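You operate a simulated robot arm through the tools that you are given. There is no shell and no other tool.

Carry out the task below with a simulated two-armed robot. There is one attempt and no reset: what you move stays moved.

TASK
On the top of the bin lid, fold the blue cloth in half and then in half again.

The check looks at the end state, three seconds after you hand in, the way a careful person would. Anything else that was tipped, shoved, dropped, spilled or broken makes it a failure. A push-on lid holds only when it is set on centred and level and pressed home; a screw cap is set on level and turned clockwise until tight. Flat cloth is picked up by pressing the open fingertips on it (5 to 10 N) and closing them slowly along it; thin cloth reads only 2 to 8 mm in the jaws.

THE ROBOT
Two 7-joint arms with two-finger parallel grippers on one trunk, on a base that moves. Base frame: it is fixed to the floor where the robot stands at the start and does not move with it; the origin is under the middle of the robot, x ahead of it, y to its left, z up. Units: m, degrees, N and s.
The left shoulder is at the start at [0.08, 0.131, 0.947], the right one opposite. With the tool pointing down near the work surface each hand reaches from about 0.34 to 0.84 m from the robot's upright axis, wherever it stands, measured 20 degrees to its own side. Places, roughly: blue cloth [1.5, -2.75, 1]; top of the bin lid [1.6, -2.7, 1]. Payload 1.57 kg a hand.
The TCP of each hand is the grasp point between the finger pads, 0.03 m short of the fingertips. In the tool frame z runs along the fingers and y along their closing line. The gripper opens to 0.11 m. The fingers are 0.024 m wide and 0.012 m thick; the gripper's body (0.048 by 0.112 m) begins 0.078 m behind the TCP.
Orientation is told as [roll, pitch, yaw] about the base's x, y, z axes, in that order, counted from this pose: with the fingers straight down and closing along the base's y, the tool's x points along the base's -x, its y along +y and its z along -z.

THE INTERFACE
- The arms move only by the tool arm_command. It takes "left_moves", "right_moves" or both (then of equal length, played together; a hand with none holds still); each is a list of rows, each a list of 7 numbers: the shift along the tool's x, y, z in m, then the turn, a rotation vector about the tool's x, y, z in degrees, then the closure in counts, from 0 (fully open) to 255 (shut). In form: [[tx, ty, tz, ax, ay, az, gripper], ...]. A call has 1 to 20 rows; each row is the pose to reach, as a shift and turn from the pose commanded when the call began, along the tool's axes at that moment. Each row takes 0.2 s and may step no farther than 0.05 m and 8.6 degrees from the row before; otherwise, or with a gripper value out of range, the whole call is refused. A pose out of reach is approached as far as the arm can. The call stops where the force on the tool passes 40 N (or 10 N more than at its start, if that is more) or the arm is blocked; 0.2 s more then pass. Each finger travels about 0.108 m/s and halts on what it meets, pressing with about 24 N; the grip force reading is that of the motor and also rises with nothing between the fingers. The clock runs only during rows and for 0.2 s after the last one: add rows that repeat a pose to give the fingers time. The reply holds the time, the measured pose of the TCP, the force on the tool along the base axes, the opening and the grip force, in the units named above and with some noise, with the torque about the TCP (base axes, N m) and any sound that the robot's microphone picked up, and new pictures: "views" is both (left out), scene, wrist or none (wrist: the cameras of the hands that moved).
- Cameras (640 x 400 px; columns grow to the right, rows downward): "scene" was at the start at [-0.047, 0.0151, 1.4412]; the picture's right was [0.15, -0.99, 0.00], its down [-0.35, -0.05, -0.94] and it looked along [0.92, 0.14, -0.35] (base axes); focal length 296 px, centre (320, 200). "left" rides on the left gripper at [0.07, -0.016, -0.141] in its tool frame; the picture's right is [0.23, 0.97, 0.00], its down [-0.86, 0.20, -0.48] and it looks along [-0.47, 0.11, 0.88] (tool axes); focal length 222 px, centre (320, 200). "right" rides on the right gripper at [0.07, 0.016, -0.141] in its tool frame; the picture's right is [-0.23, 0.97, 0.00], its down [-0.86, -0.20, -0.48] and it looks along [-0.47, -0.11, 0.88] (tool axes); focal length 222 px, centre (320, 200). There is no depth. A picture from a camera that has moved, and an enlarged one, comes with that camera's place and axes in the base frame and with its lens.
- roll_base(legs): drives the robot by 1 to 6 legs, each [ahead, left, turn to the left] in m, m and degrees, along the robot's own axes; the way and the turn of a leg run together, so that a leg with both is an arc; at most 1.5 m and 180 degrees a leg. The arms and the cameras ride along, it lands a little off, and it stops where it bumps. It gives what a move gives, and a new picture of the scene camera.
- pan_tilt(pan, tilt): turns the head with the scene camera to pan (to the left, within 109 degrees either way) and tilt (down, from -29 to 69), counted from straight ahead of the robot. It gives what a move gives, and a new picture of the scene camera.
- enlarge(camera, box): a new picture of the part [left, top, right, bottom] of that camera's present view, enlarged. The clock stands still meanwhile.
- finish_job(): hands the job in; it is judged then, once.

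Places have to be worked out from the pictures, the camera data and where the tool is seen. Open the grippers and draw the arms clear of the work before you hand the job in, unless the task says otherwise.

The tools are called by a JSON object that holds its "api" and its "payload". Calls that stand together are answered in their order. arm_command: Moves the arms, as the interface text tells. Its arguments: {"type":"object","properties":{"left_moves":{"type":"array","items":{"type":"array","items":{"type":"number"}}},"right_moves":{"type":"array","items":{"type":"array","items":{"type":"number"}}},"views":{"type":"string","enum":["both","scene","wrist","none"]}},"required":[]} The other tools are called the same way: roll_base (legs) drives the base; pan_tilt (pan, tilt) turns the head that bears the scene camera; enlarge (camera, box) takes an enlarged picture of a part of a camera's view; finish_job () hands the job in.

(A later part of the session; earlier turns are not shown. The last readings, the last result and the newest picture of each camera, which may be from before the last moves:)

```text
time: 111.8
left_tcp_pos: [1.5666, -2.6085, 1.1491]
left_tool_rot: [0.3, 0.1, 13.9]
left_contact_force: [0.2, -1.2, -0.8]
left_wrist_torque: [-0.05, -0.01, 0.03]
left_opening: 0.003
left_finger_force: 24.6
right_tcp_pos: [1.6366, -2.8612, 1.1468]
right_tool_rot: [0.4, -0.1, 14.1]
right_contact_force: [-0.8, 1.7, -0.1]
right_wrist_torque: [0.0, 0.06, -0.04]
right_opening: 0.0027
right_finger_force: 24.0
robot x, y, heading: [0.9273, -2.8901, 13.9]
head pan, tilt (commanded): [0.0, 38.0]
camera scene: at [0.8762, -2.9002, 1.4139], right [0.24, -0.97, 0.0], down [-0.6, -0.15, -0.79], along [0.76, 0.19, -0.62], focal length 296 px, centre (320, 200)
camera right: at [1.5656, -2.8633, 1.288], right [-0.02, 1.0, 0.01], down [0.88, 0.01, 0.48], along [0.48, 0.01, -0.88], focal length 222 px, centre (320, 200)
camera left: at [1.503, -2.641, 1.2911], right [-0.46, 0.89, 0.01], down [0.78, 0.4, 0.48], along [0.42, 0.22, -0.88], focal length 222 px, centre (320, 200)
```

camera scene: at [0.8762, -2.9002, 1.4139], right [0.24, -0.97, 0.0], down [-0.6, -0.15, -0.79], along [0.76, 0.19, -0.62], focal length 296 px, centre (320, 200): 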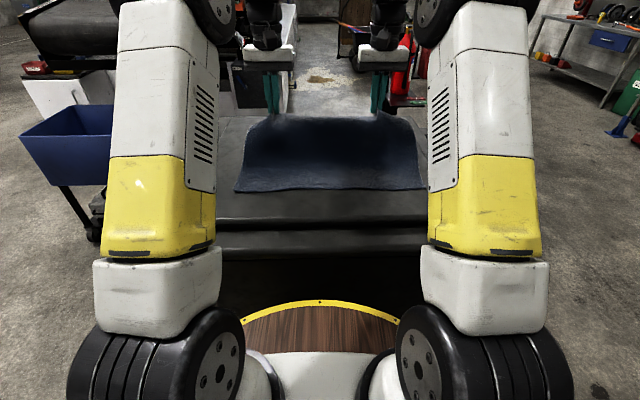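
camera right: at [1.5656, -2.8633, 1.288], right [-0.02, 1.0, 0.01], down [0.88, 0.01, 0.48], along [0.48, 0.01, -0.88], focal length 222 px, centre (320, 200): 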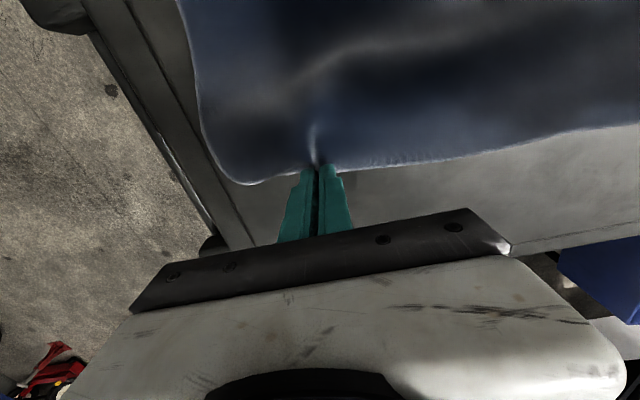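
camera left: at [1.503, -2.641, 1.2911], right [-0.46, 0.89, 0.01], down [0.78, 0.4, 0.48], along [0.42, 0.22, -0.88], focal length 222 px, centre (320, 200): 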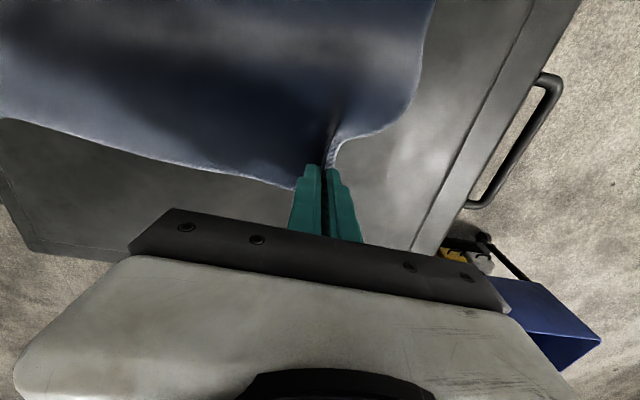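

The far half stands up nicely and the near half stays put. I continue over the top toward me while pitching the fingers to point forward (up to 35°), stopping above the near edge.

{"api": "arm_command", "payload": {"left_moves": [[0.0169, 0, -0.0084, 0, -3.2, 0, 255], [0.0349, 0, -0.0146, 0, -6.4, 0, 255], [0.0537, 0, -0.0182, 0, -9.6, 0, 255], [0.0727, 0, -0.0193, 0, -12.8, 0, 255], [0.0917, 0, -0.0177, 0, -16, 0, 255], [0.1102, 0, -0.0138, 0, -19.2, 0, 255], [0.1283, 0, -0.0073, 0, -22.4, 0, 255], [0.1452, 0, 0.0015, 0, -25.6, 0, 255], [0.1608, 0, 0.0124, 0, -28.8, 0, 255]], "right_moves": [[0.0169, 0, -0.0084, 0, -3.2, 0, 255], [0.0349, 0, -0.0146, 0, -6.4, 0, 255], [0.0537, 0, -0.0182, 0, -9.6, 0, 255], [0.0727, 0, -0.0193, 0, -12.8, 0, 255], [0.0917, 0, -0.0177, 0, -16, 0, 255], [0.1102, 0, -0.0138, 0, -19.2, 0, 255], [0.1283, 0, -0.0073, 0, -22.4, 0, 255], [0.1452, 0, 0.0015, 0, -25.6, 0, 255], [0.1608, 0, 0.0124, 0, -28.8, 0, 255]], "views": "both"}}

```text
time: 113.8
left_tcp_pos: [1.4114, -2.6454, 1.137]
left_tool_rot: [0.4, -28.8, 13.9]
left_contact_force: [0.8, -0.8, -0.8]
left_wrist_torque: [-0.04, 0.02, -0.01]
left_opening: 0.0029
left_finger_force: 23.5
right_tcp_pos: [1.4802, -2.8991, 1.1345]
right_tool_rot: [0.6, -28.9, 13.7]
right_contact_force: [-1.0, 0.3, 0.1]
right_wrist_torque: [0.01, 0.01, -0.03]
right_opening: 0.0027
right_finger_force: 24.3
robot x, y, heading: [0.9296, -2.8877, 14.0]
head pan, tilt (commanded): [0.0, 38.0]
camera scene: at [0.876, -2.9002, 1.4139], right [0.24, -0.97, 0.0], down [-0.6, -0.15, -0.79], along [0.76, 0.19, -0.62], focal length 296 px, centre (320, 200)
camera right: at [1.3511, -2.9148, 1.224], right [-0.04, 0.99, 0.12], down [0.55, -0.07, 0.83], along [0.83, 0.1, -0.55], focal length 222 px, centre (320, 200)
camera left: at [1.2904, -2.6933, 1.2259], right [-0.43, 0.9, -0.1], down [0.46, 0.31, 0.83], along [0.78, 0.31, -0.54], focal length 222 px, centre (320, 200)
```

scene: 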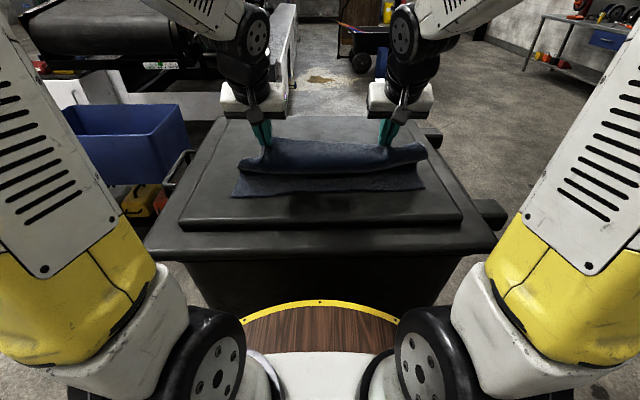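
right: 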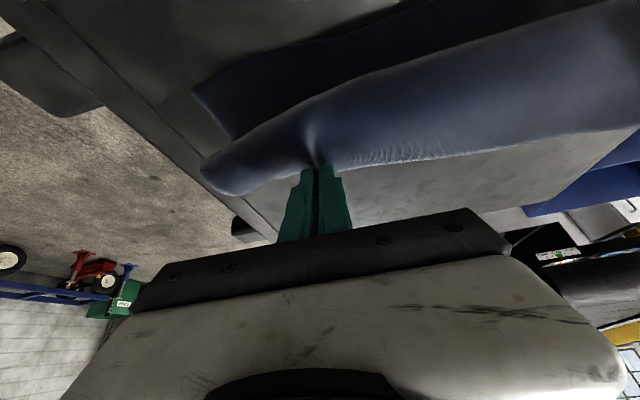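
left: 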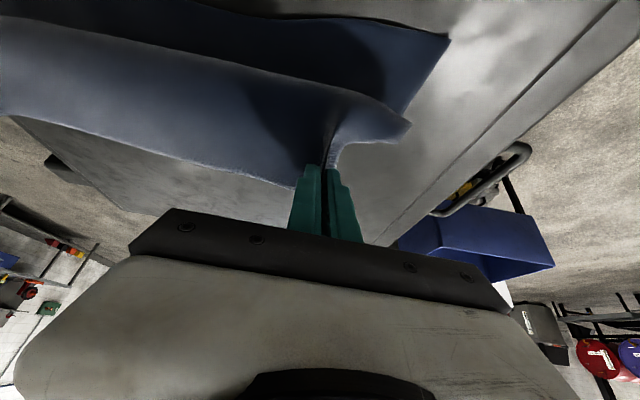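

The fold is coming over well; the hem is at the far side of the fingers with a rounded belly toward me. To lay the hem properly I pitch the fingers further forward to 60° while moving a little nearer and lower.

{"api": "arm_command", "payload": {"left_moves": [[0.0119, 0, 0.0017, 0, -6.24, 0, 255], [0.0238, 0, 0.0034, 0, -12.48, 0, 255], [0.0356, 0, 0.005, 0, -18.72, 0, 255], [0.0475, 0, 0.0067, 0, -24.96, 0, 255], [0.0594, 0, 0.0084, 0, -31.2, 0, 255]], "right_moves": [[0.0119, 0, 0.0017, 0, -6.24, 0, 255], [0.0238, 0, 0.0034, 0, -12.48, 0, 255], [0.0356, 0, 0.005, 0, -18.72, 0, 255], [0.0475, 0, 0.0067, 0, -24.96, 0, 255], [0.0594, 0, 0.0084, 0, -31.2, 0, 255]], "views": "both"}}

```text
time: 115.0
left_tcp_pos: [1.4101, -2.6555, 1.1339]
left_tool_rot: [0.8, -59.9, 13.4]
left_contact_force: [0.1, -0.2, -0.1]
left_wrist_torque: [-0.02, 0.0, 0.0]
left_opening: 0.0027
left_finger_force: 24.3
left hand out of reach, approached as far as the arm can: row 4, 5
right_tcp_pos: [1.4746, -2.887, 1.1296]
right_tool_rot: [0.9, -59.9, 13.1]
right_contact_force: [-0.9, -0.7, 1.0]
right_wrist_torque: [-0.01, 0.07, 0.0]
right_opening: 0.0029
right_finger_force: 24.0
right hand out of reach, approached as far as the arm can: row 3, 4, 5
robot x, y, heading: [0.9276, -2.886, 14.1]
head pan, tilt (commanded): [0.0, 38.0]
camera scene: at [0.8751, -2.9004, 1.4138], right [0.24, -0.97, 0.0], down [-0.6, -0.15, -0.79], along [0.76, 0.19, -0.62], focal length 296 px, centre (320, 200)
camera right: at [1.3178, -2.9101, 1.1404], right [-0.12, 0.97, 0.2], down [0.06, -0.2, 0.98], along [0.99, 0.13, -0.04], focal length 222 px, centre (320, 200)
camera left: at [1.2614, -2.7099, 1.1449], right [-0.35, 0.92, -0.19], down [-0.03, 0.19, 0.98], along [0.94, 0.35, -0.03], focal length 222 px, centre (320, 200)
```

scene: 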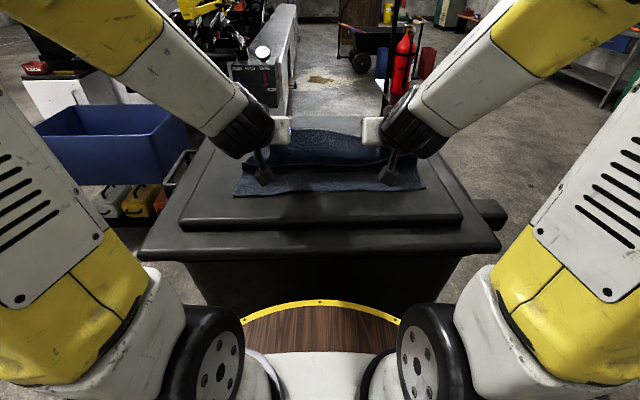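
right: 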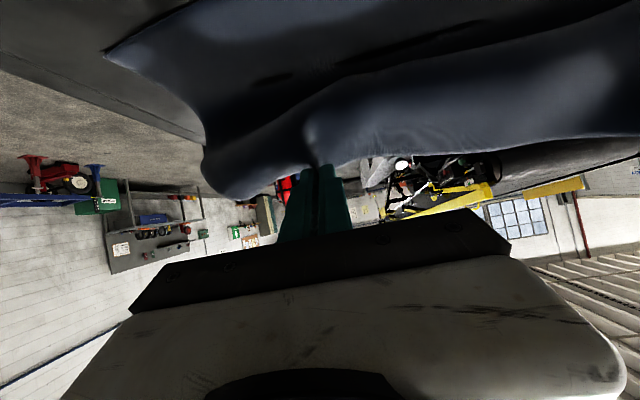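
left: 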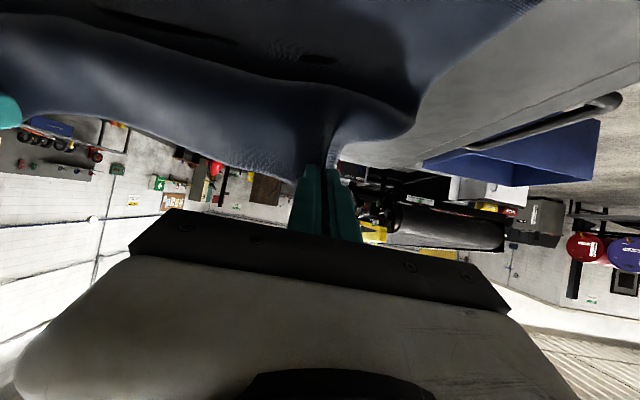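

The 60° pitch is reached but the arms are too cramped to come nearer at this pitch. I'll move the hands forward over the crease, then back the base away about 10 cm, so the hands can come down at the near edge with room.

{"api": "arm_command", "payload": {"left_moves": [[-0.0075, 0, 0.013, 0, 0, 0, 255], [-0.015, 0, 0.026, 0, 0, 0, 255], [-0.0226, 0, 0.0389, 0, 0, 0, 255], [-0.0301, 0, 0.0519, 0, 0, 0, 255]], "right_moves": [[-0.0075, 0, 0.013, 0, 0, 0, 255], [-0.015, 0, 0.026, 0, 0, 0, 255], [-0.0226, 0, 0.0389, 0, 0, 0, 255], [-0.0301, 0, 0.0519, 0, 0, 0, 255]], "views": "scene"}}

```text
time: 116.0
left_tcp_pos: [1.4679, -2.6402, 1.1341]
left_tool_rot: [0.8, -60.1, 13.3]
left_contact_force: [-0.5, 0.3, 0.4]
left_wrist_torque: [0.0, -0.03, 0.02]
left_opening: 0.0028
left_finger_force: 23.7
right_tcp_pos: [1.5337, -2.8741, 1.1306]
right_tool_rot: [0.8, -60.1, 13.3]
right_contact_force: [-0.3, -0.5, -0.4]
right_wrist_torque: [-0.01, -0.03, -0.01]
right_opening: 0.0026
right_finger_force: 23.8
robot x, y, heading: [0.9288, -2.8864, 13.8]
head pan, tilt (commanded): [0.0, 38.0]
camera scene: at [0.8753, -2.9004, 1.4138], right [0.24, -0.97, 0.0], down [-0.6, -0.15, -0.79], along [0.76, 0.19, -0.62], focal length 296 px, centre (320, 200)
```

scene: 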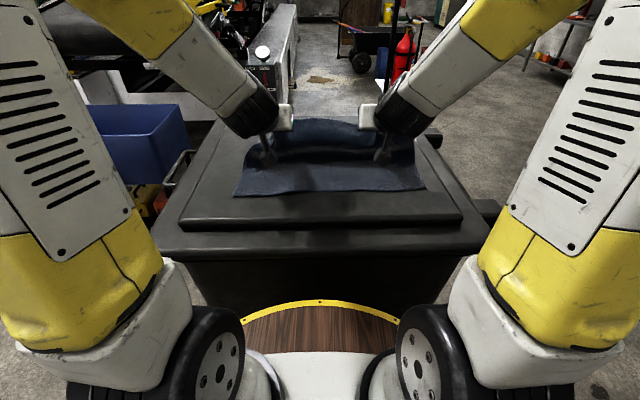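

The hands moved as asked and the cloth hangs slack over the crease. I lower them 3 cm and then back the base off 9 cm so the held hem travels toward the near edge.

{"api": "arm_command", "payload": {"left_moves": [[0.013, 0, 0.0075, 0, 0, 0, 255], [0.026, 0, 0.015, 0, 0, 0, 255]], "right_moves": [[0.013, 0, 0.0075, 0, 0, 0, 255], [0.026, 0, 0.015, 0, 0, 0, 255]], "views": "none"}}

{"api": "roll_base", "payload": {"legs": [[-0.09, 0, 0]]}}

```text
time: 116.6
left_tcp_pos: [1.4668, -2.6386, 1.1037]
left_tool_rot: [0.8, -60.0, 13.4]
left_contact_force: [-0.5, -0.7, 0.8]
left_wrist_torque: [0.02, -0.01, -0.02]
left_opening: 0.0027
left_finger_force: 23.9
right_tcp_pos: [1.5331, -2.8723, 1.1002]
right_tool_rot: [0.8, -60.0, 13.3]
right_contact_force: [-0.5, 0.1, 0.6]
right_wrist_torque: [-0.02, 0.0, 0.0]
right_opening: 0.0025
right_finger_force: 24.2
robot x, y, heading: [0.9267, -2.8878, 14.0]
head pan, tilt (commanded): [0.0, 38.0]
```

```text
time: 117.7
left_tcp_pos: [1.3761, -2.6621, 1.1024]
left_tool_rot: [0.8, -59.9, 13.3]
left_contact_force: [0.8, 0.1, 0.0]
left_wrist_torque: [-0.02, -0.02, -0.01]
left_opening: 0.0029
left_finger_force: 24.1
right_tcp_pos: [1.4429, -2.894, 1.1003]
right_tool_rot: [0.8, -60.0, 13.2]
right_contact_force: [-0.5, 0.4, 0.2]
right_wrist_torque: [-0.02, 0.02, -0.05]
right_opening: 0.0025
right_finger_force: 23.8
robot x, y, heading: [0.8358, -2.9065, 14.1]
head pan, tilt (commanded): [0.0, 38.0]
camera scene: at [0.7848, -2.923, 1.4139], right [0.24, -0.97, 0.0], down [-0.6, -0.15, -0.79], along [0.76, 0.19, -0.62], focal length 296 px, centre (320, 200)
```

scene: 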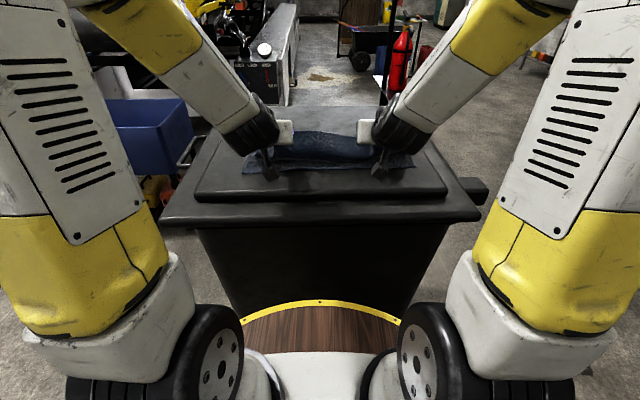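

The base backed off 9.5 cm and the hem is now near the near edge, 7 cm up. I take a closer look before laying it down.

{"api": "enlarge", "payload": {"camera": "scene", "box": [220, 100, 440, 237]}}

```text
2.91 times, centred on (330, 168) of scene
camera zoom: at [0.7848, -2.923, 1.4139], right [0.24, -0.97, 0.0], down [-0.6, -0.15, -0.79], along [0.76, 0.19, -0.62], focal length 862 px, centre (291, 292)
```

zoom: 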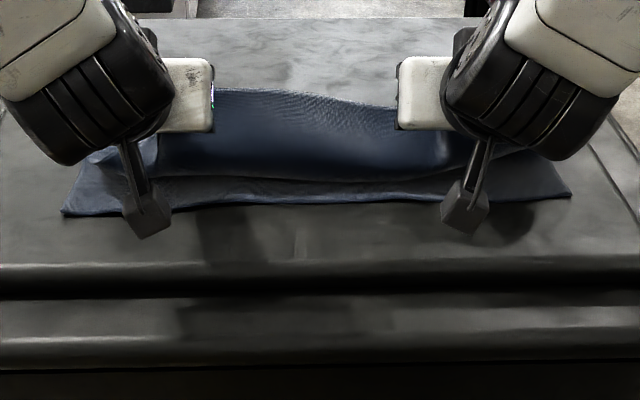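

The near edge of the lower layer is slightly skewed (left corner f≈0.567, right f≈0.594 in the new robot frame). I lower the held hem onto it, each hand to about 1.2 cm inside the lower edge, relaxing the pitch to 52° for clearance.

{"api": "arm_command", "payload": {"left_moves": [[0.0089, 0, 0.002, 0, 1.33, 0, 255], [0.0177, 0, 0.004, 0, 2.67, 0, 255], [0.0266, 0, 0.006, 0, 4, 0, 255], [0.0354, 0, 0.0079, 0, 5.33, 0, 255], [0.0443, 0, 0.0099, 0, 6.67, 0, 255], [0.0531, 0, 0.0119, 0, 8, 0, 255]], "right_moves": [[0.0081, 0, 0.0027, 0, 1.33, 0, 255], [0.0161, 0, 0.0053, 0, 2.67, 0, 255], [0.0242, 0, 0.008, 0, 4, 0, 255], [0.0322, 0, 0.0107, 0, 5.33, 0, 255], [0.0403, 0, 0.0133, 0, 6.67, 0, 255], [0.0483, 0, 0.016, 0, 8, 0, 255]], "views": "both"}}

{"api": "enlarge", "payload": {"camera": "scene", "box": [220, 100, 440, 237]}}

```text
time: 119.1
left_tcp_pos: [1.3612, -2.6657, 1.0524]
left_tool_rot: [0.6, -52.3, 13.7]
left_contact_force: [2.5, 0.0, 14.8]
left_wrist_torque: [0.04, -0.12, -0.01]
left_opening: 0.0029
left_finger_force: 23.6
right_tcp_pos: [1.4336, -2.8963, 1.0515]
right_tool_rot: [0.7, -52.1, 13.4]
right_contact_force: [1.8, 0.1, 6.2]
right_wrist_torque: [0.02, -0.09, -0.03]
right_opening: 0.0027
right_finger_force: 23.7
robot x, y, heading: [0.833, -2.9092, 13.9]
head pan, tilt (commanded): [0.0, 38.0]
camera scene: at [0.7842, -2.9232, 1.4138], right [0.24, -0.97, 0.0], down [-0.6, -0.15, -0.79], along [0.76, 0.19, -0.62], focal length 296 px, centre (320, 200)
camera right: at [1.2796, -2.9189, 1.0833], right [-0.1, 0.98, 0.19], down [0.19, -0.16, 0.97], along [0.98, 0.13, -0.17], focal length 222 px, centre (320, 200)
camera left: at [1.2146, -2.72, 1.0848], right [-0.37, 0.91, -0.17], down [0.09, 0.22, 0.97], along [0.92, 0.34, -0.17], focal length 222 px, centre (320, 200)
```

scene: 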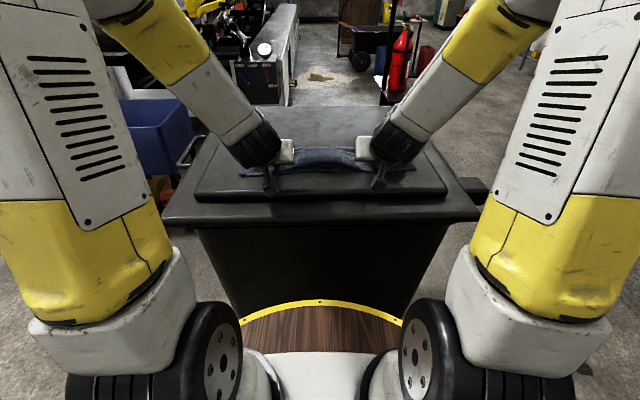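
right: 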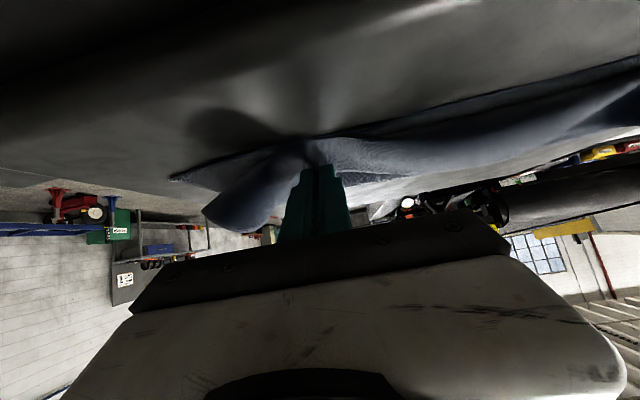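
left: 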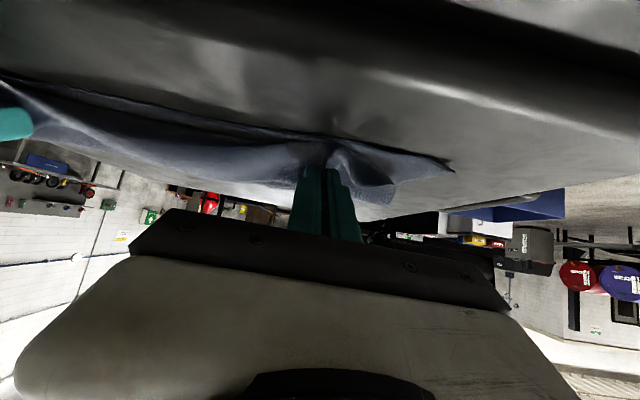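

```text
2.91 times, centred on (330, 168) of scene
camera zoom: at [0.7842, -2.9232, 1.4138], right [0.24, -0.97, 0.0], down [-0.6, -0.15, -0.79], along [0.76, 0.19, -0.62], focal length 862 px, centre (291, 292)
```

zoom: 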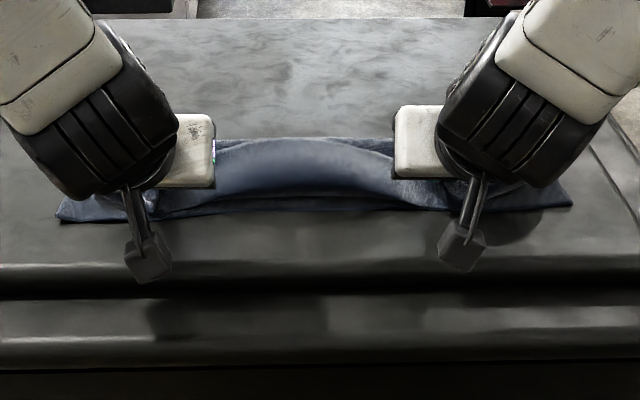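

The hem is down on the near edge with light contact. I release gently by opening the jaws to about 2.5 cm and withdrawing along the finger axis.

{"api": "arm_command", "payload": {"left_moves": [[0, 0, -0.001, 0, 0, 0, 245], [0, 0, -0.0015, 0, 0, 0, 235], [0, 0, -0.0015, 0, 0, 0, 225], [0, 0, -0.0015, 0, 0, 0, 215], [0, 0, -0.0015, 0, 0, 0, 200], [0, 0, -0.0015, 0, 0, 0, 190], [0, 0, -0.0015, 0, 0, 0, 190]], "right_moves": [[0, 0, -0.001, 0, 0, 0, 245], [0, 0, -0.0015, 0, 0, 0, 235], [0, 0, -0.0015, 0, 0, 0, 225], [0, 0, -0.0015, 0, 0, 0, 215], [0, 0, -0.0015, 0, 0, 0, 200], [0, 0, -0.0015, 0, 0, 0, 190], [0, 0, -0.0015, 0, 0, 0, 190]], "views": "wrist"}}

{"api": "enlarge", "payload": {"camera": "scene", "box": [220, 100, 440, 237]}}

```text
time: 120.7
left_tcp_pos: [1.359, -2.6666, 1.0534]
left_tool_rot: [0.7, -52.0, 13.5]
left_contact_force: [-0.2, 0.8, 0.2]
left_wrist_torque: [0.03, 0.01, -0.02]
left_opening: 0.0279
left_finger_force: 0.0
right_tcp_pos: [1.4316, -2.8962, 1.0519]
right_tool_rot: [0.7, -51.9, 13.5]
right_contact_force: [0.7, -0.4, 0.0]
right_wrist_torque: [0.01, 0.0, -0.03]
right_opening: 0.0281
right_finger_force: 0.0
robot x, y, heading: [0.8372, -2.9123, 14.0]
head pan, tilt (commanded): [0.0, 38.0]
camera right: at [1.2783, -2.9192, 1.0833], right [-0.1, 0.98, 0.19], down [0.2, -0.16, 0.97], along [0.98, 0.13, -0.17], focal length 222 px, centre (320, 200)
camera left: at [1.2131, -2.7204, 1.0847], right [-0.37, 0.91, -0.17], down [0.1, 0.22, 0.97], along [0.92, 0.34, -0.17], focal length 222 px, centre (320, 200)
```

right: 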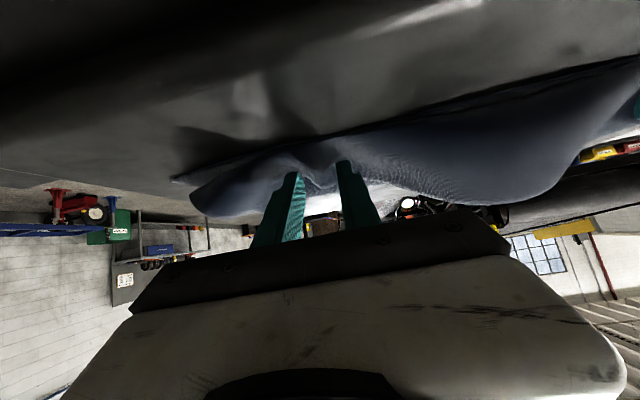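
left: 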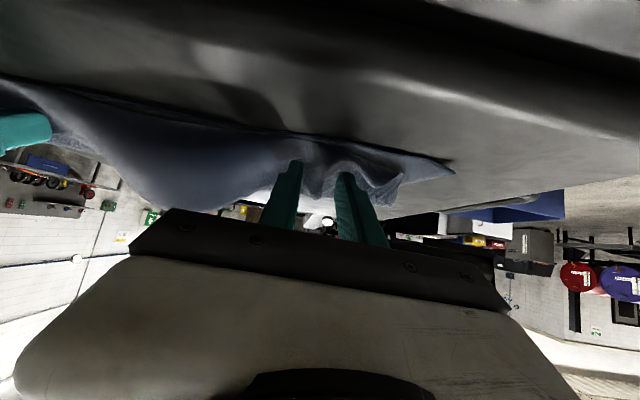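

```text
2.91 times, centred on (330, 168) of scene
camera zoom: at [0.7846, -2.923, 1.4138], right [0.24, -0.97, 0.0], down [-0.6, -0.15, -0.79], along [0.76, 0.19, -0.62], focal length 862 px, centre (291, 292)
```

zoom: 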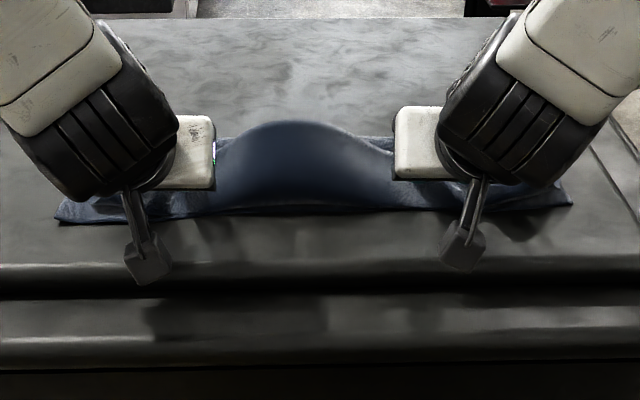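

The jaws are open and the pinched ridges have relaxed; the middle still bulges between the hands. I withdraw along the fingers and then up and clear, so the cloth can settle.

{"api": "arm_command", "payload": {"left_moves": [[0, 0, -0.012, 0, 0, 0, 190], [0, 0, -0.024, 0, 0, 0, 190], [-0.012, 0, -0.036, 0, 2, 0, 190], [-0.04, 0, -0.055, 0, 8, 0, 190], [-0.07, 0, -0.075, 0, 16, 0, 190], [-0.1, 0, -0.095, 0, 24, 0, 190], [-0.1, 0, -0.095, 0, 32, 0, 190]], "right_moves": [[0, 0, -0.012, 0, 0, 0, 190], [0, 0, -0.024, 0, 0, 0, 190], [-0.012, 0, -0.036, 0, 2, 0, 190], [-0.04, 0, -0.055, 0, 8, 0, 190], [-0.07, 0, -0.075, 0, 16, 0, 190], [-0.1, 0, -0.095, 0, 24, 0, 190], [-0.1, 0, -0.095, 0, 32, 0, 190]], "views": "both"}}

```text
time: 122.3
left_tcp_pos: [1.346, -2.6724, 1.1896]
left_tool_rot: [0.4, -19.9, 13.8]
left_contact_force: [-1.3, -0.4, 0.2]
left_wrist_torque: [0.01, -0.03, -0.02]
left_opening: 0.0284
left_finger_force: 0.1
right_tcp_pos: [1.417, -2.9016, 1.1892]
right_tool_rot: [0.5, -19.9, 13.9]
right_contact_force: [0.1, -0.7, 0.5]
right_wrist_torque: [-0.02, -0.06, -0.01]
right_opening: 0.028
right_finger_force: 0.0
right hand out of reach, approached as far as the arm can: row 4
robot x, y, heading: [0.8362, -2.9117, 14.2]
head pan, tilt (commanded): [0.0, 38.0]
camera scene: at [0.784, -2.9232, 1.4138], right [0.24, -0.97, 0.0], down [-0.6, -0.15, -0.79], along [0.76, 0.19, -0.62], focal length 296 px, centre (320, 200)
camera right: at [1.3028, -2.914, 1.2976], right [-0.03, 1.0, 0.09], down [0.67, -0.04, 0.74], along [0.74, 0.08, -0.67], focal length 222 px, centre (320, 200)
camera left: at [1.2395, -2.7161, 1.2988], right [-0.44, 0.89, -0.07], down [0.58, 0.34, 0.74], along [0.69, 0.29, -0.67], focal length 222 px, centre (320, 200)
```

scene: 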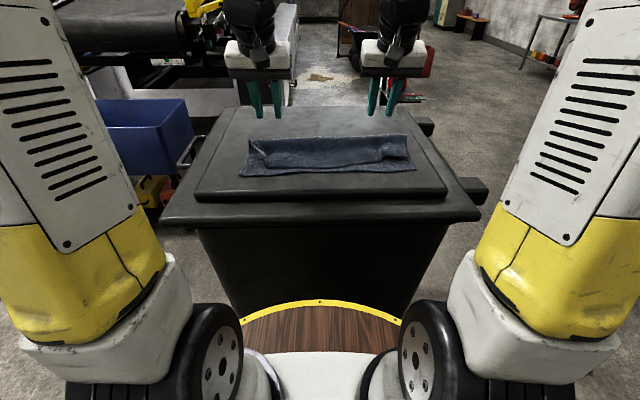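
right: 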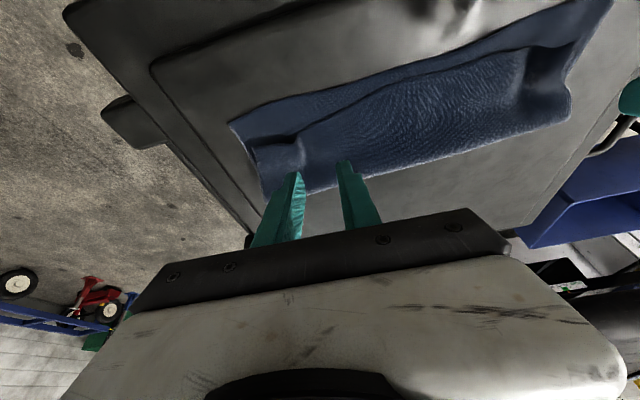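
left: 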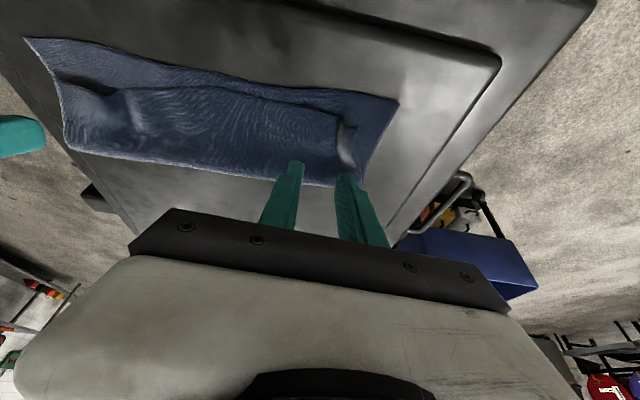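

The fold holds after release. I enlarge the scene to judge how evenly the top layer lies.

{"api": "enlarge", "payload": {"camera": "scene", "box": [220, 110, 440, 200]}}

{"api": "enlarge", "payload": {"camera": "right", "box": [210, 0, 640, 220]}}

{"api": "enlarge", "payload": {"camera": "left", "box": [0, 10, 430, 220]}}

```text
2.91 times, centred on (330, 155) of scene
camera zoom: at [0.784, -2.9232, 1.4138], right [0.24, -0.97, 0.0], down [-0.6, -0.15, -0.79], along [0.76, 0.19, -0.62], focal length 862 px, centre (291, 331)
```

zoom: 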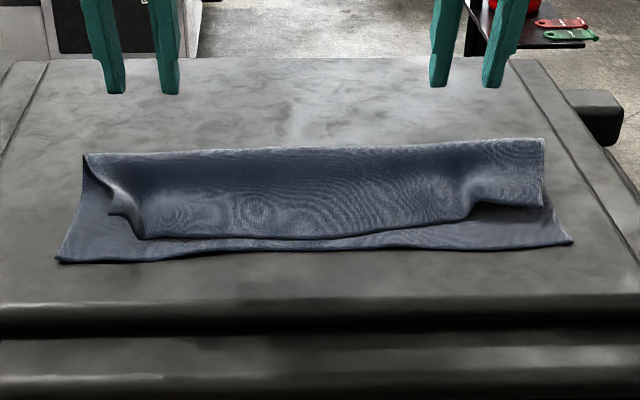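

```text
1.49 times, centred on (425, 110) of right
camera zoom: at [1.3028, -2.914, 1.2976], right [-0.03, 1.0, 0.09], down [0.67, -0.04, 0.74], along [0.74, 0.08, -0.67], focal length 331 px, centre (164, 334)
```

zoom: 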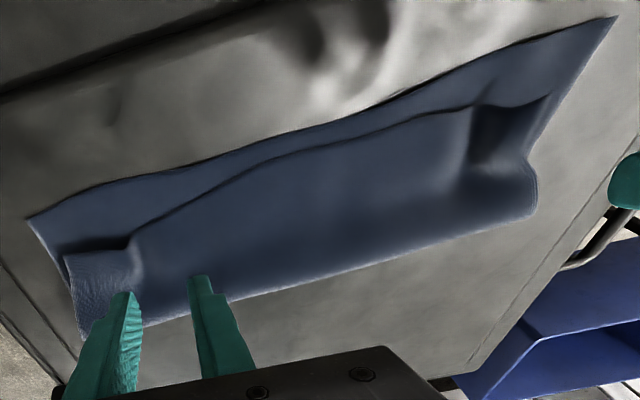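

```text
1.49 times, centred on (215, 115) of left
camera zoom: at [1.2395, -2.7161, 1.2988], right [-0.44, 0.89, -0.07], down [0.58, 0.34, 0.74], along [0.69, 0.29, -0.67], focal length 331 px, centre (476, 326)
```

zoom: 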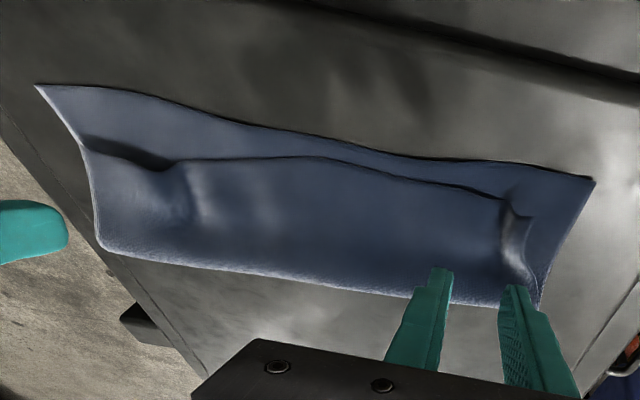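

The middle of the top layer lies well, but both end corners look tucked. I zoom in on each end to see how.

{"api": "enlarge", "payload": {"camera": "scene", "box": [365, 130, 429, 170]}}

{"api": "enlarge", "payload": {"camera": "scene", "box": [232, 135, 296, 175]}}

{"api": "enlarge", "payload": {"camera": "left", "box": [10, 20, 170, 120]}}

{"api": "enlarge", "payload": {"camera": "right", "box": [490, 0, 634, 90]}}

```text
10.00 times, centred on (397, 150) of scene
camera zoom: at [0.784, -2.9232, 1.4138], right [0.24, -0.97, 0.0], down [-0.6, -0.15, -0.79], along [0.76, 0.19, -0.62], focal length 2962 px, centre (-450, 700)
```

zoom: 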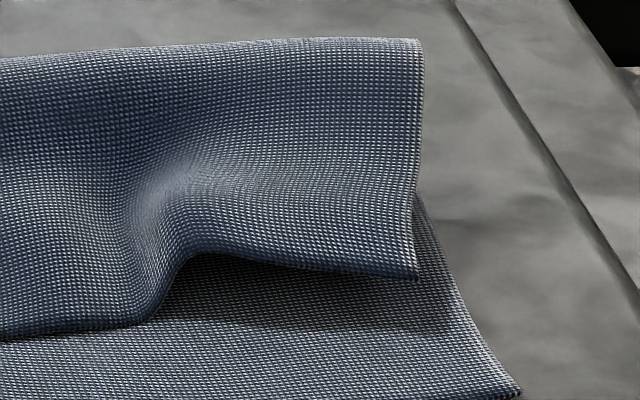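

```text
10.00 times, centred on (264, 155) of scene
camera zoom: at [0.784, -2.9232, 1.4138], right [0.24, -0.97, 0.0], down [-0.6, -0.15, -0.79], along [0.76, 0.19, -0.62], focal length 2962 px, centre (880, 650)
```

zoom: 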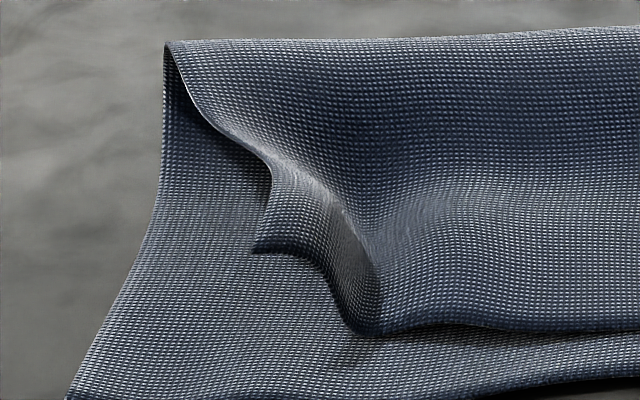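

```text
4.00 times, centred on (90, 70) of left
camera zoom: at [1.2395, -2.7161, 1.2988], right [-0.44, 0.89, -0.07], down [0.58, 0.34, 0.74], along [0.69, 0.29, -0.67], focal length 888 px, centre (1240, 720)
```

zoom: 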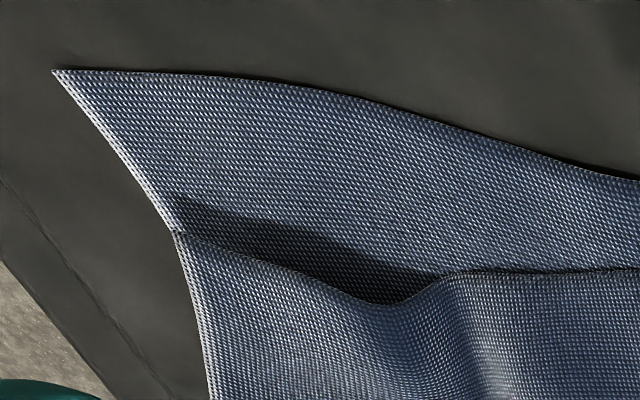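

```text
4.44 times, centred on (562, 45) of right
camera zoom: at [1.3028, -2.914, 1.2976], right [-0.03, 1.0, 0.09], down [0.67, -0.04, 0.74], along [0.74, 0.08, -0.67], focal length 987 px, centre (-756, 889)
```

zoom: 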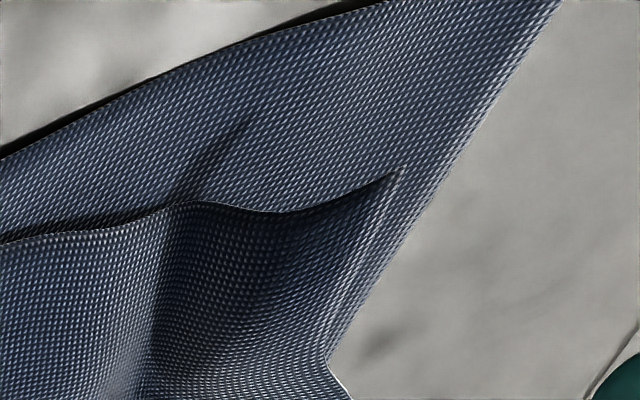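

The corners are not tucked under at all. They just stand back in a pleat left by the pinch: the right needs about 4 cm nearer and 2 cm out, the left about 5 cm nearer and 4 cm out. I'll smooth them by pressing with closed fingertips and dragging, so first I position both hands upright above those corners.

{"api": "arm_command", "payload": {"left_moves": [[-0.0097, 0.008, 0.0298, 0, 5, 0, 210], [-0.0194, 0.016, 0.0597, 0, 10, 0, 230], [-0.029, 0.024, 0.0895, 0, 15, 0, 255], [-0.0387, 0.032, 0.1193, 0, 19.9, 0, 255], [-0.0387, 0.032, 0.1193, 0, 19.9, 0, 255]], "right_moves": [[-0.0078, -0.0183, 0.0292, 0, 5, 0, 210], [-0.0156, -0.0365, 0.0583, 0, 10, 0, 230], [-0.0234, -0.0548, 0.0875, 0, 15, 0, 255], [-0.0312, -0.073, 0.1166, 0, 19.9, 0, 255], [-0.0312, -0.073, 0.1166, 0, 19.9, 0, 255]], "views": "both"}}

```text
time: 123.5
left_tcp_pos: [1.4119, -2.6205, 1.0906]
left_tool_rot: [0.3, 0.0, 14.1]
left_contact_force: [0.1, 0.0, 0.0]
left_wrist_torque: [-0.03, 0.02, 0.04]
left_opening: 0.0001
left_finger_force: 21.7
right_tcp_pos: [1.5032, -2.9535, 1.0879]
right_tool_rot: [0.5, 0.1, 14.0]
right_contact_force: [-0.2, 0.4, 1.0]
right_wrist_torque: [0.03, 0.04, -0.01]
right_opening: 0.0
right_finger_force: 20.9
robot x, y, heading: [0.8354, -2.915, 13.9]
head pan, tilt (commanded): [0.0, 38.0]
camera scene: at [0.7849, -2.923, 1.4139], right [0.24, -0.97, 0.0], down [-0.6, -0.15, -0.79], along [0.76, 0.19, -0.62], focal length 296 px, centre (320, 200)
camera right: at [1.4322, -2.957, 1.2294], right [-0.01, 1.0, 0.01], down [0.88, 0.01, 0.48], along [0.48, 0.01, -0.88], focal length 222 px, centre (320, 200)
camera left: at [1.3486, -2.6541, 1.2317], right [-0.46, 0.89, 0.01], down [0.78, 0.4, 0.48], along [0.42, 0.22, -0.88], focal length 222 px, centre (320, 200)
```

scene: 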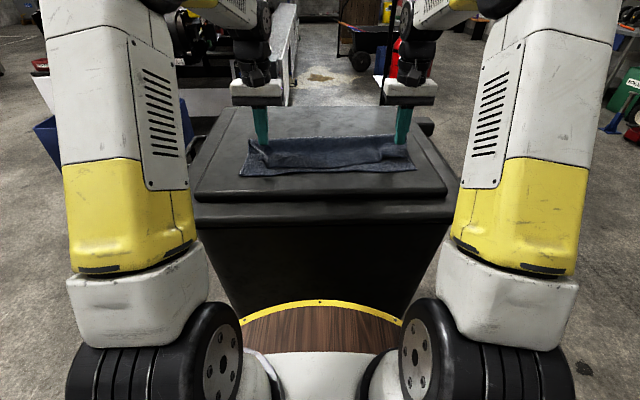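
right: 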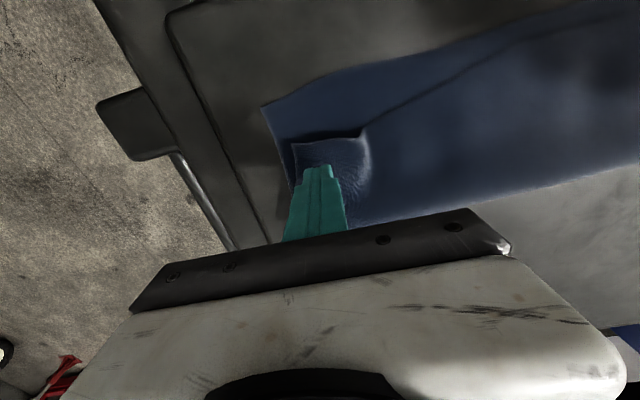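
left: 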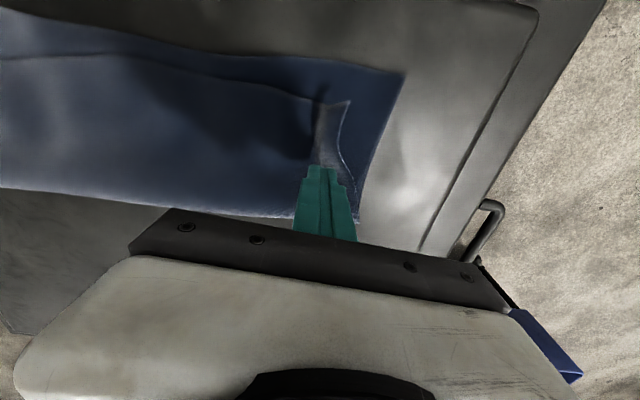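

Both fingertips are above the flaps. I move the left 3.8 cm nearer so it is just inside its corner, then lower both toward contact.

{"api": "arm_command", "payload": {"left_moves": [[0.019, 0, 0, 0, 0, 0, 255], [0.038, 0, 0, 0, 0, 0, 255], [0.038, 0, 0.015, 0, 0, 0, 255], [0.038, 0, 0.025, 0, 0, 0, 255], [0.038, 0, 0.031, 0, 0, 0, 255], [0.038, 0, 0.034, 0, 0, 0, 255]], "right_moves": [[0, 0, 0, 0, 0, 0, 255], [0, 0, 0, 0, 0, 0, 255], [0, 0, 0.014, 0, 0, 0, 255], [0, 0, 0.024, 0, 0, 0, 255], [0, 0, 0.03, 0, 0, 0, 255], [0, 0, 0.033, 0, 0, 0, 255]], "views": "wrist"}}

```text
time: 124.9
left_tcp_pos: [1.3765, -2.631, 1.0569]
left_tool_rot: [0.4, 0.0, 14.0]
left_contact_force: [0.0, 0.1, 0.1]
left_wrist_torque: [0.03, 0.0, -0.02]
left_opening: 0.0002
left_finger_force: 21.3
right_tcp_pos: [1.5029, -2.954, 1.0567]
right_tool_rot: [0.5, -0.1, 14.0]
right_contact_force: [-0.2, -0.2, 0.1]
right_wrist_torque: [-0.02, -0.01, 0.02]
right_opening: 0.0
right_finger_force: 21.2
robot x, y, heading: [0.8381, -2.9114, 13.9]
head pan, tilt (commanded): [0.0, 38.0]
camera right: at [1.4324, -2.9568, 1.1978], right [-0.02, 1.0, 0.01], down [0.88, 0.01, 0.48], along [0.48, 0.01, -0.88], focal length 222 px, centre (320, 200)
camera left: at [1.3123, -2.664, 1.1985], right [-0.46, 0.89, 0.01], down [0.78, 0.4, 0.48], along [0.43, 0.22, -0.88], focal length 222 px, centre (320, 200)
```

right: 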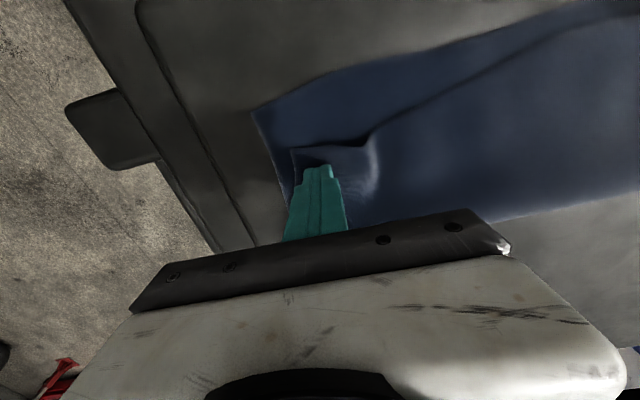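
left: 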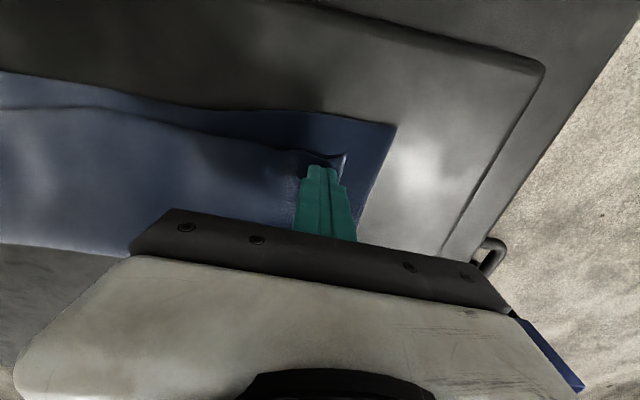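

Both tips are on the flaps just inside the corners. I press down in small steps to light contact.

{"api": "arm_command", "payload": {"left_moves": [[0, 0, 0.0015, 0, 0, 0, 255], [0, 0, 0.003, 0, 0, 0, 255], [0, 0, 0.004, 0, 0, 0, 255], [0, 0, 0.0045, 0, 0, 0, 255]], "right_moves": [[0, 0, 0.0015, 0, 0, 0, 255], [0, 0, 0.003, 0, 0, 0, 255], [0, 0, 0.0045, 0, 0, 0, 255], [0, 0, 0.0055, 0, 0, 0, 255]], "views": "none"}}

```text
time: 125.9
left_tcp_pos: [1.3764, -2.6291, 1.0519]
left_tool_rot: [0.4, -0.1, 14.1]
left_contact_force: [-0.5, -0.7, 0.3]
left_wrist_torque: [0.02, -0.02, 0.0]
left_opening: 0.0003
left_finger_force: 21.3
right_tcp_pos: [1.5028, -2.9539, 1.0513]
right_tool_rot: [0.3, -0.1, 13.9]
right_contact_force: [0.7, 0.8, 0.6]
right_wrist_torque: [0.04, -0.02, -0.02]
right_opening: 0.0001
right_finger_force: 20.8
robot x, y, heading: [0.8319, -2.9086, 14.0]
head pan, tilt (commanded): [0.0, 38.0]
```

{"api": "arm_command", "payload": {"left_moves": [[0, 0, 0.0005, 0, 0, 0, 255], [0, 0, 0.001, 0, 0, 0, 255], [0, 0, 0.001, 0, 0, 0, 255]], "right_moves": [[0, 0, 0.0005, 0, 0, 0, 255], [0, 0, 0.001, 0, 0, 0, 255], [0, 0, 0.0015, 0, 0, 0, 255]], "views": "none"}}

```text
time: 126.7
left_tcp_pos: [1.3756, -2.6287, 1.0517]
left_tool_rot: [0.3, -0.1, 14.0]
left_contact_force: [0.5, 0.6, 1.4]
left_wrist_torque: [0.03, 0.0, -0.02]
left_opening: 0.0
left_finger_force: 21.1
right_tcp_pos: [1.503, -2.954, 1.0505]
right_tool_rot: [0.4, -0.1, 14.0]
right_contact_force: [-0.2, -0.5, -0.4]
right_wrist_torque: [0.0, -0.02, 0.01]
right_opening: 0.0
right_finger_force: 21.2
robot x, y, heading: [0.8376, -2.9133, 14.1]
head pan, tilt (commanded): [0.0, 38.0]
```

{"api": "arm_command", "payload": {"left_moves": [[0, 0, 0.0003, 0, 0, 0, 255], [0, 0, 0.0005, 0, 0, 0, 255], [0, 0, 0.0005, 0, 0, 0, 255]], "right_moves": [[0, 0, 0.0006, 0, 0, 0, 255], [0, 0, 0.0012, 0, 0, 0, 255], [0, 0, 0.0015, 0, 0, 0, 255]], "views": "none"}}

```text
time: 127.5
left_tcp_pos: [1.3762, -2.6298, 1.0514]
left_tool_rot: [0.4, -0.1, 14.1]
left_contact_force: [0.0, -0.3, 1.2]
left_wrist_torque: [0.0, 0.03, 0.01]
left_opening: 0.0
left_finger_force: 21.7
right_tcp_pos: [1.504, -2.9542, 1.0497]
right_tool_rot: [0.5, -0.3, 14.1]
right_contact_force: [0.2, 0.7, 8.0]
right_wrist_torque: [-0.05, -0.01, 0.01]
right_opening: 0.0001
right_finger_force: 21.0
robot x, y, heading: [0.8367, -2.9102, 14.0]
head pan, tilt (commanded): [0.0, 38.0]
```

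Right presses at 8 N, left needs a trace more. I start the drag: right hand toward me and outward, left hand likewise, about half of the needed distance first.

{"api": "arm_command", "payload": {"left_moves": [[0, 0, 0.0004, 0, 0, 0, 255], [0, 0, 0.0008, 0, 0, 0, 255], [0.002, 0.004, 0.0009, 0, 0, 0, 255], [0.004, 0.008, 0.0009, 0, 0, 0, 255], [0.006, 0.012, 0.0009, 0, 0, 0, 255], [0.008, 0.016, 0.0009, 0, 0, 0, 255], [0.01, 0.02, 0.0009, 0, 0, 0, 255]], "right_moves": [[0, 0, 0, 0, 0, 0, 255], [0, 0, 0, 0, 0, 0, 255], [0.003, -0.0024, 0, 0, 0, 0, 255], [0.006, -0.0048, 0, 0, 0, 0, 255], [0.009, -0.0072, 0, 0, 0, 0, 255], [0.012, -0.0096, 0, 0, 0, 0, 255], [0.015, -0.012, 0, 0, 0, 0, 255]], "views": "wrist"}}

```text
time: 129.1
left_tcp_pos: [1.3619, -2.6133, 1.0517]
left_tool_rot: [0.4, -0.3, 14.0]
left_contact_force: [5.5, -6.0, 18.0]
left_wrist_torque: [-0.13, -0.03, -0.02]
left_opening: 0.0
left_finger_force: 21.2
right_tcp_pos: [1.4923, -2.9695, 1.0475]
right_tool_rot: [0.4, -0.3, 14.1]
right_contact_force: [1.7, 6.5, 16.5]
right_wrist_torque: [0.11, -0.01, 0.04]
right_opening: 0.0003
right_finger_force: 21.7
robot x, y, heading: [0.837, -2.912, 14.1]
head pan, tilt (commanded): [0.0, 38.0]
camera right: at [1.4205, -2.9717, 1.1893], right [-0.01, 1.0, 0.01], down [0.88, 0.01, 0.48], along [0.48, 0.01, -0.88], focal length 222 px, centre (320, 200)
camera left: at [1.2981, -2.647, 1.1924], right [-0.46, 0.89, 0.0], down [0.78, 0.4, 0.48], along [0.43, 0.22, -0.88], focal length 222 px, centre (320, 200)
```

right: 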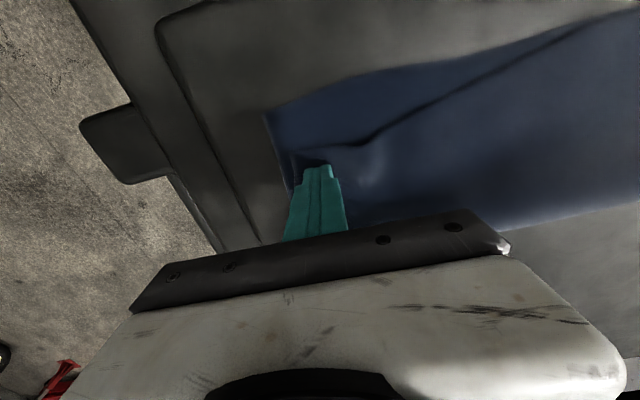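
left: 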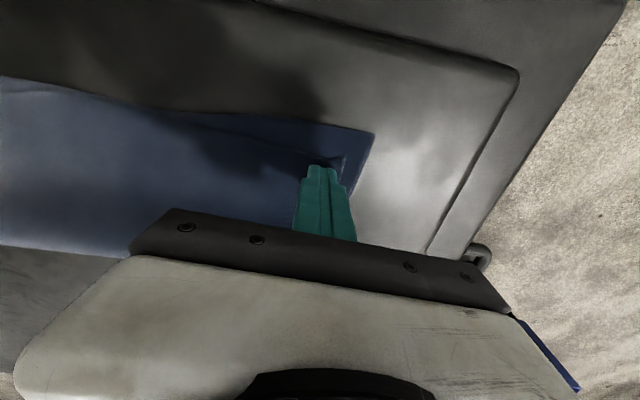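

The drag works — the flaps are moving with the tips. I look closely before continuing.

{"api": "enlarge", "payload": {"camera": "left", "box": [240, 90, 400, 190]}}

{"api": "enlarge", "payload": {"camera": "right", "box": [240, 80, 400, 180]}}

```text
4.00 times, centred on (320, 140) of left
camera zoom: at [1.2981, -2.647, 1.1924], right [-0.46, 0.89, 0.0], down [0.78, 0.4, 0.48], along [0.43, 0.22, -0.88], focal length 888 px, centre (320, 440)
```

zoom: 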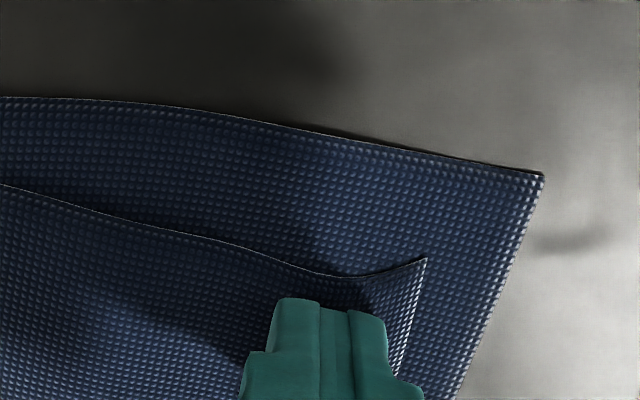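

```text
4.00 times, centred on (320, 130) of right
camera zoom: at [1.4205, -2.9717, 1.1893], right [-0.01, 1.0, 0.01], down [0.88, 0.01, 0.48], along [0.48, 0.01, -0.88], focal length 888 px, centre (320, 480)
```

zoom: 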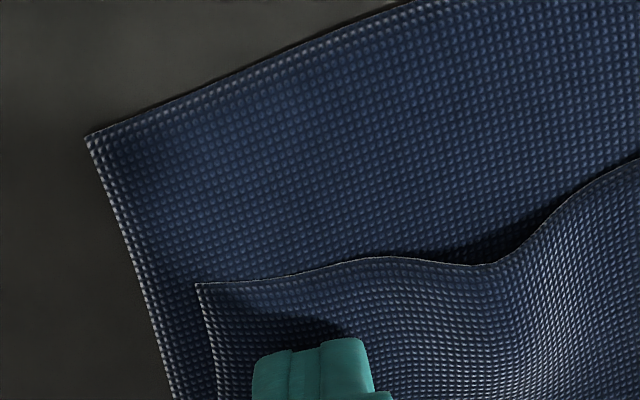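

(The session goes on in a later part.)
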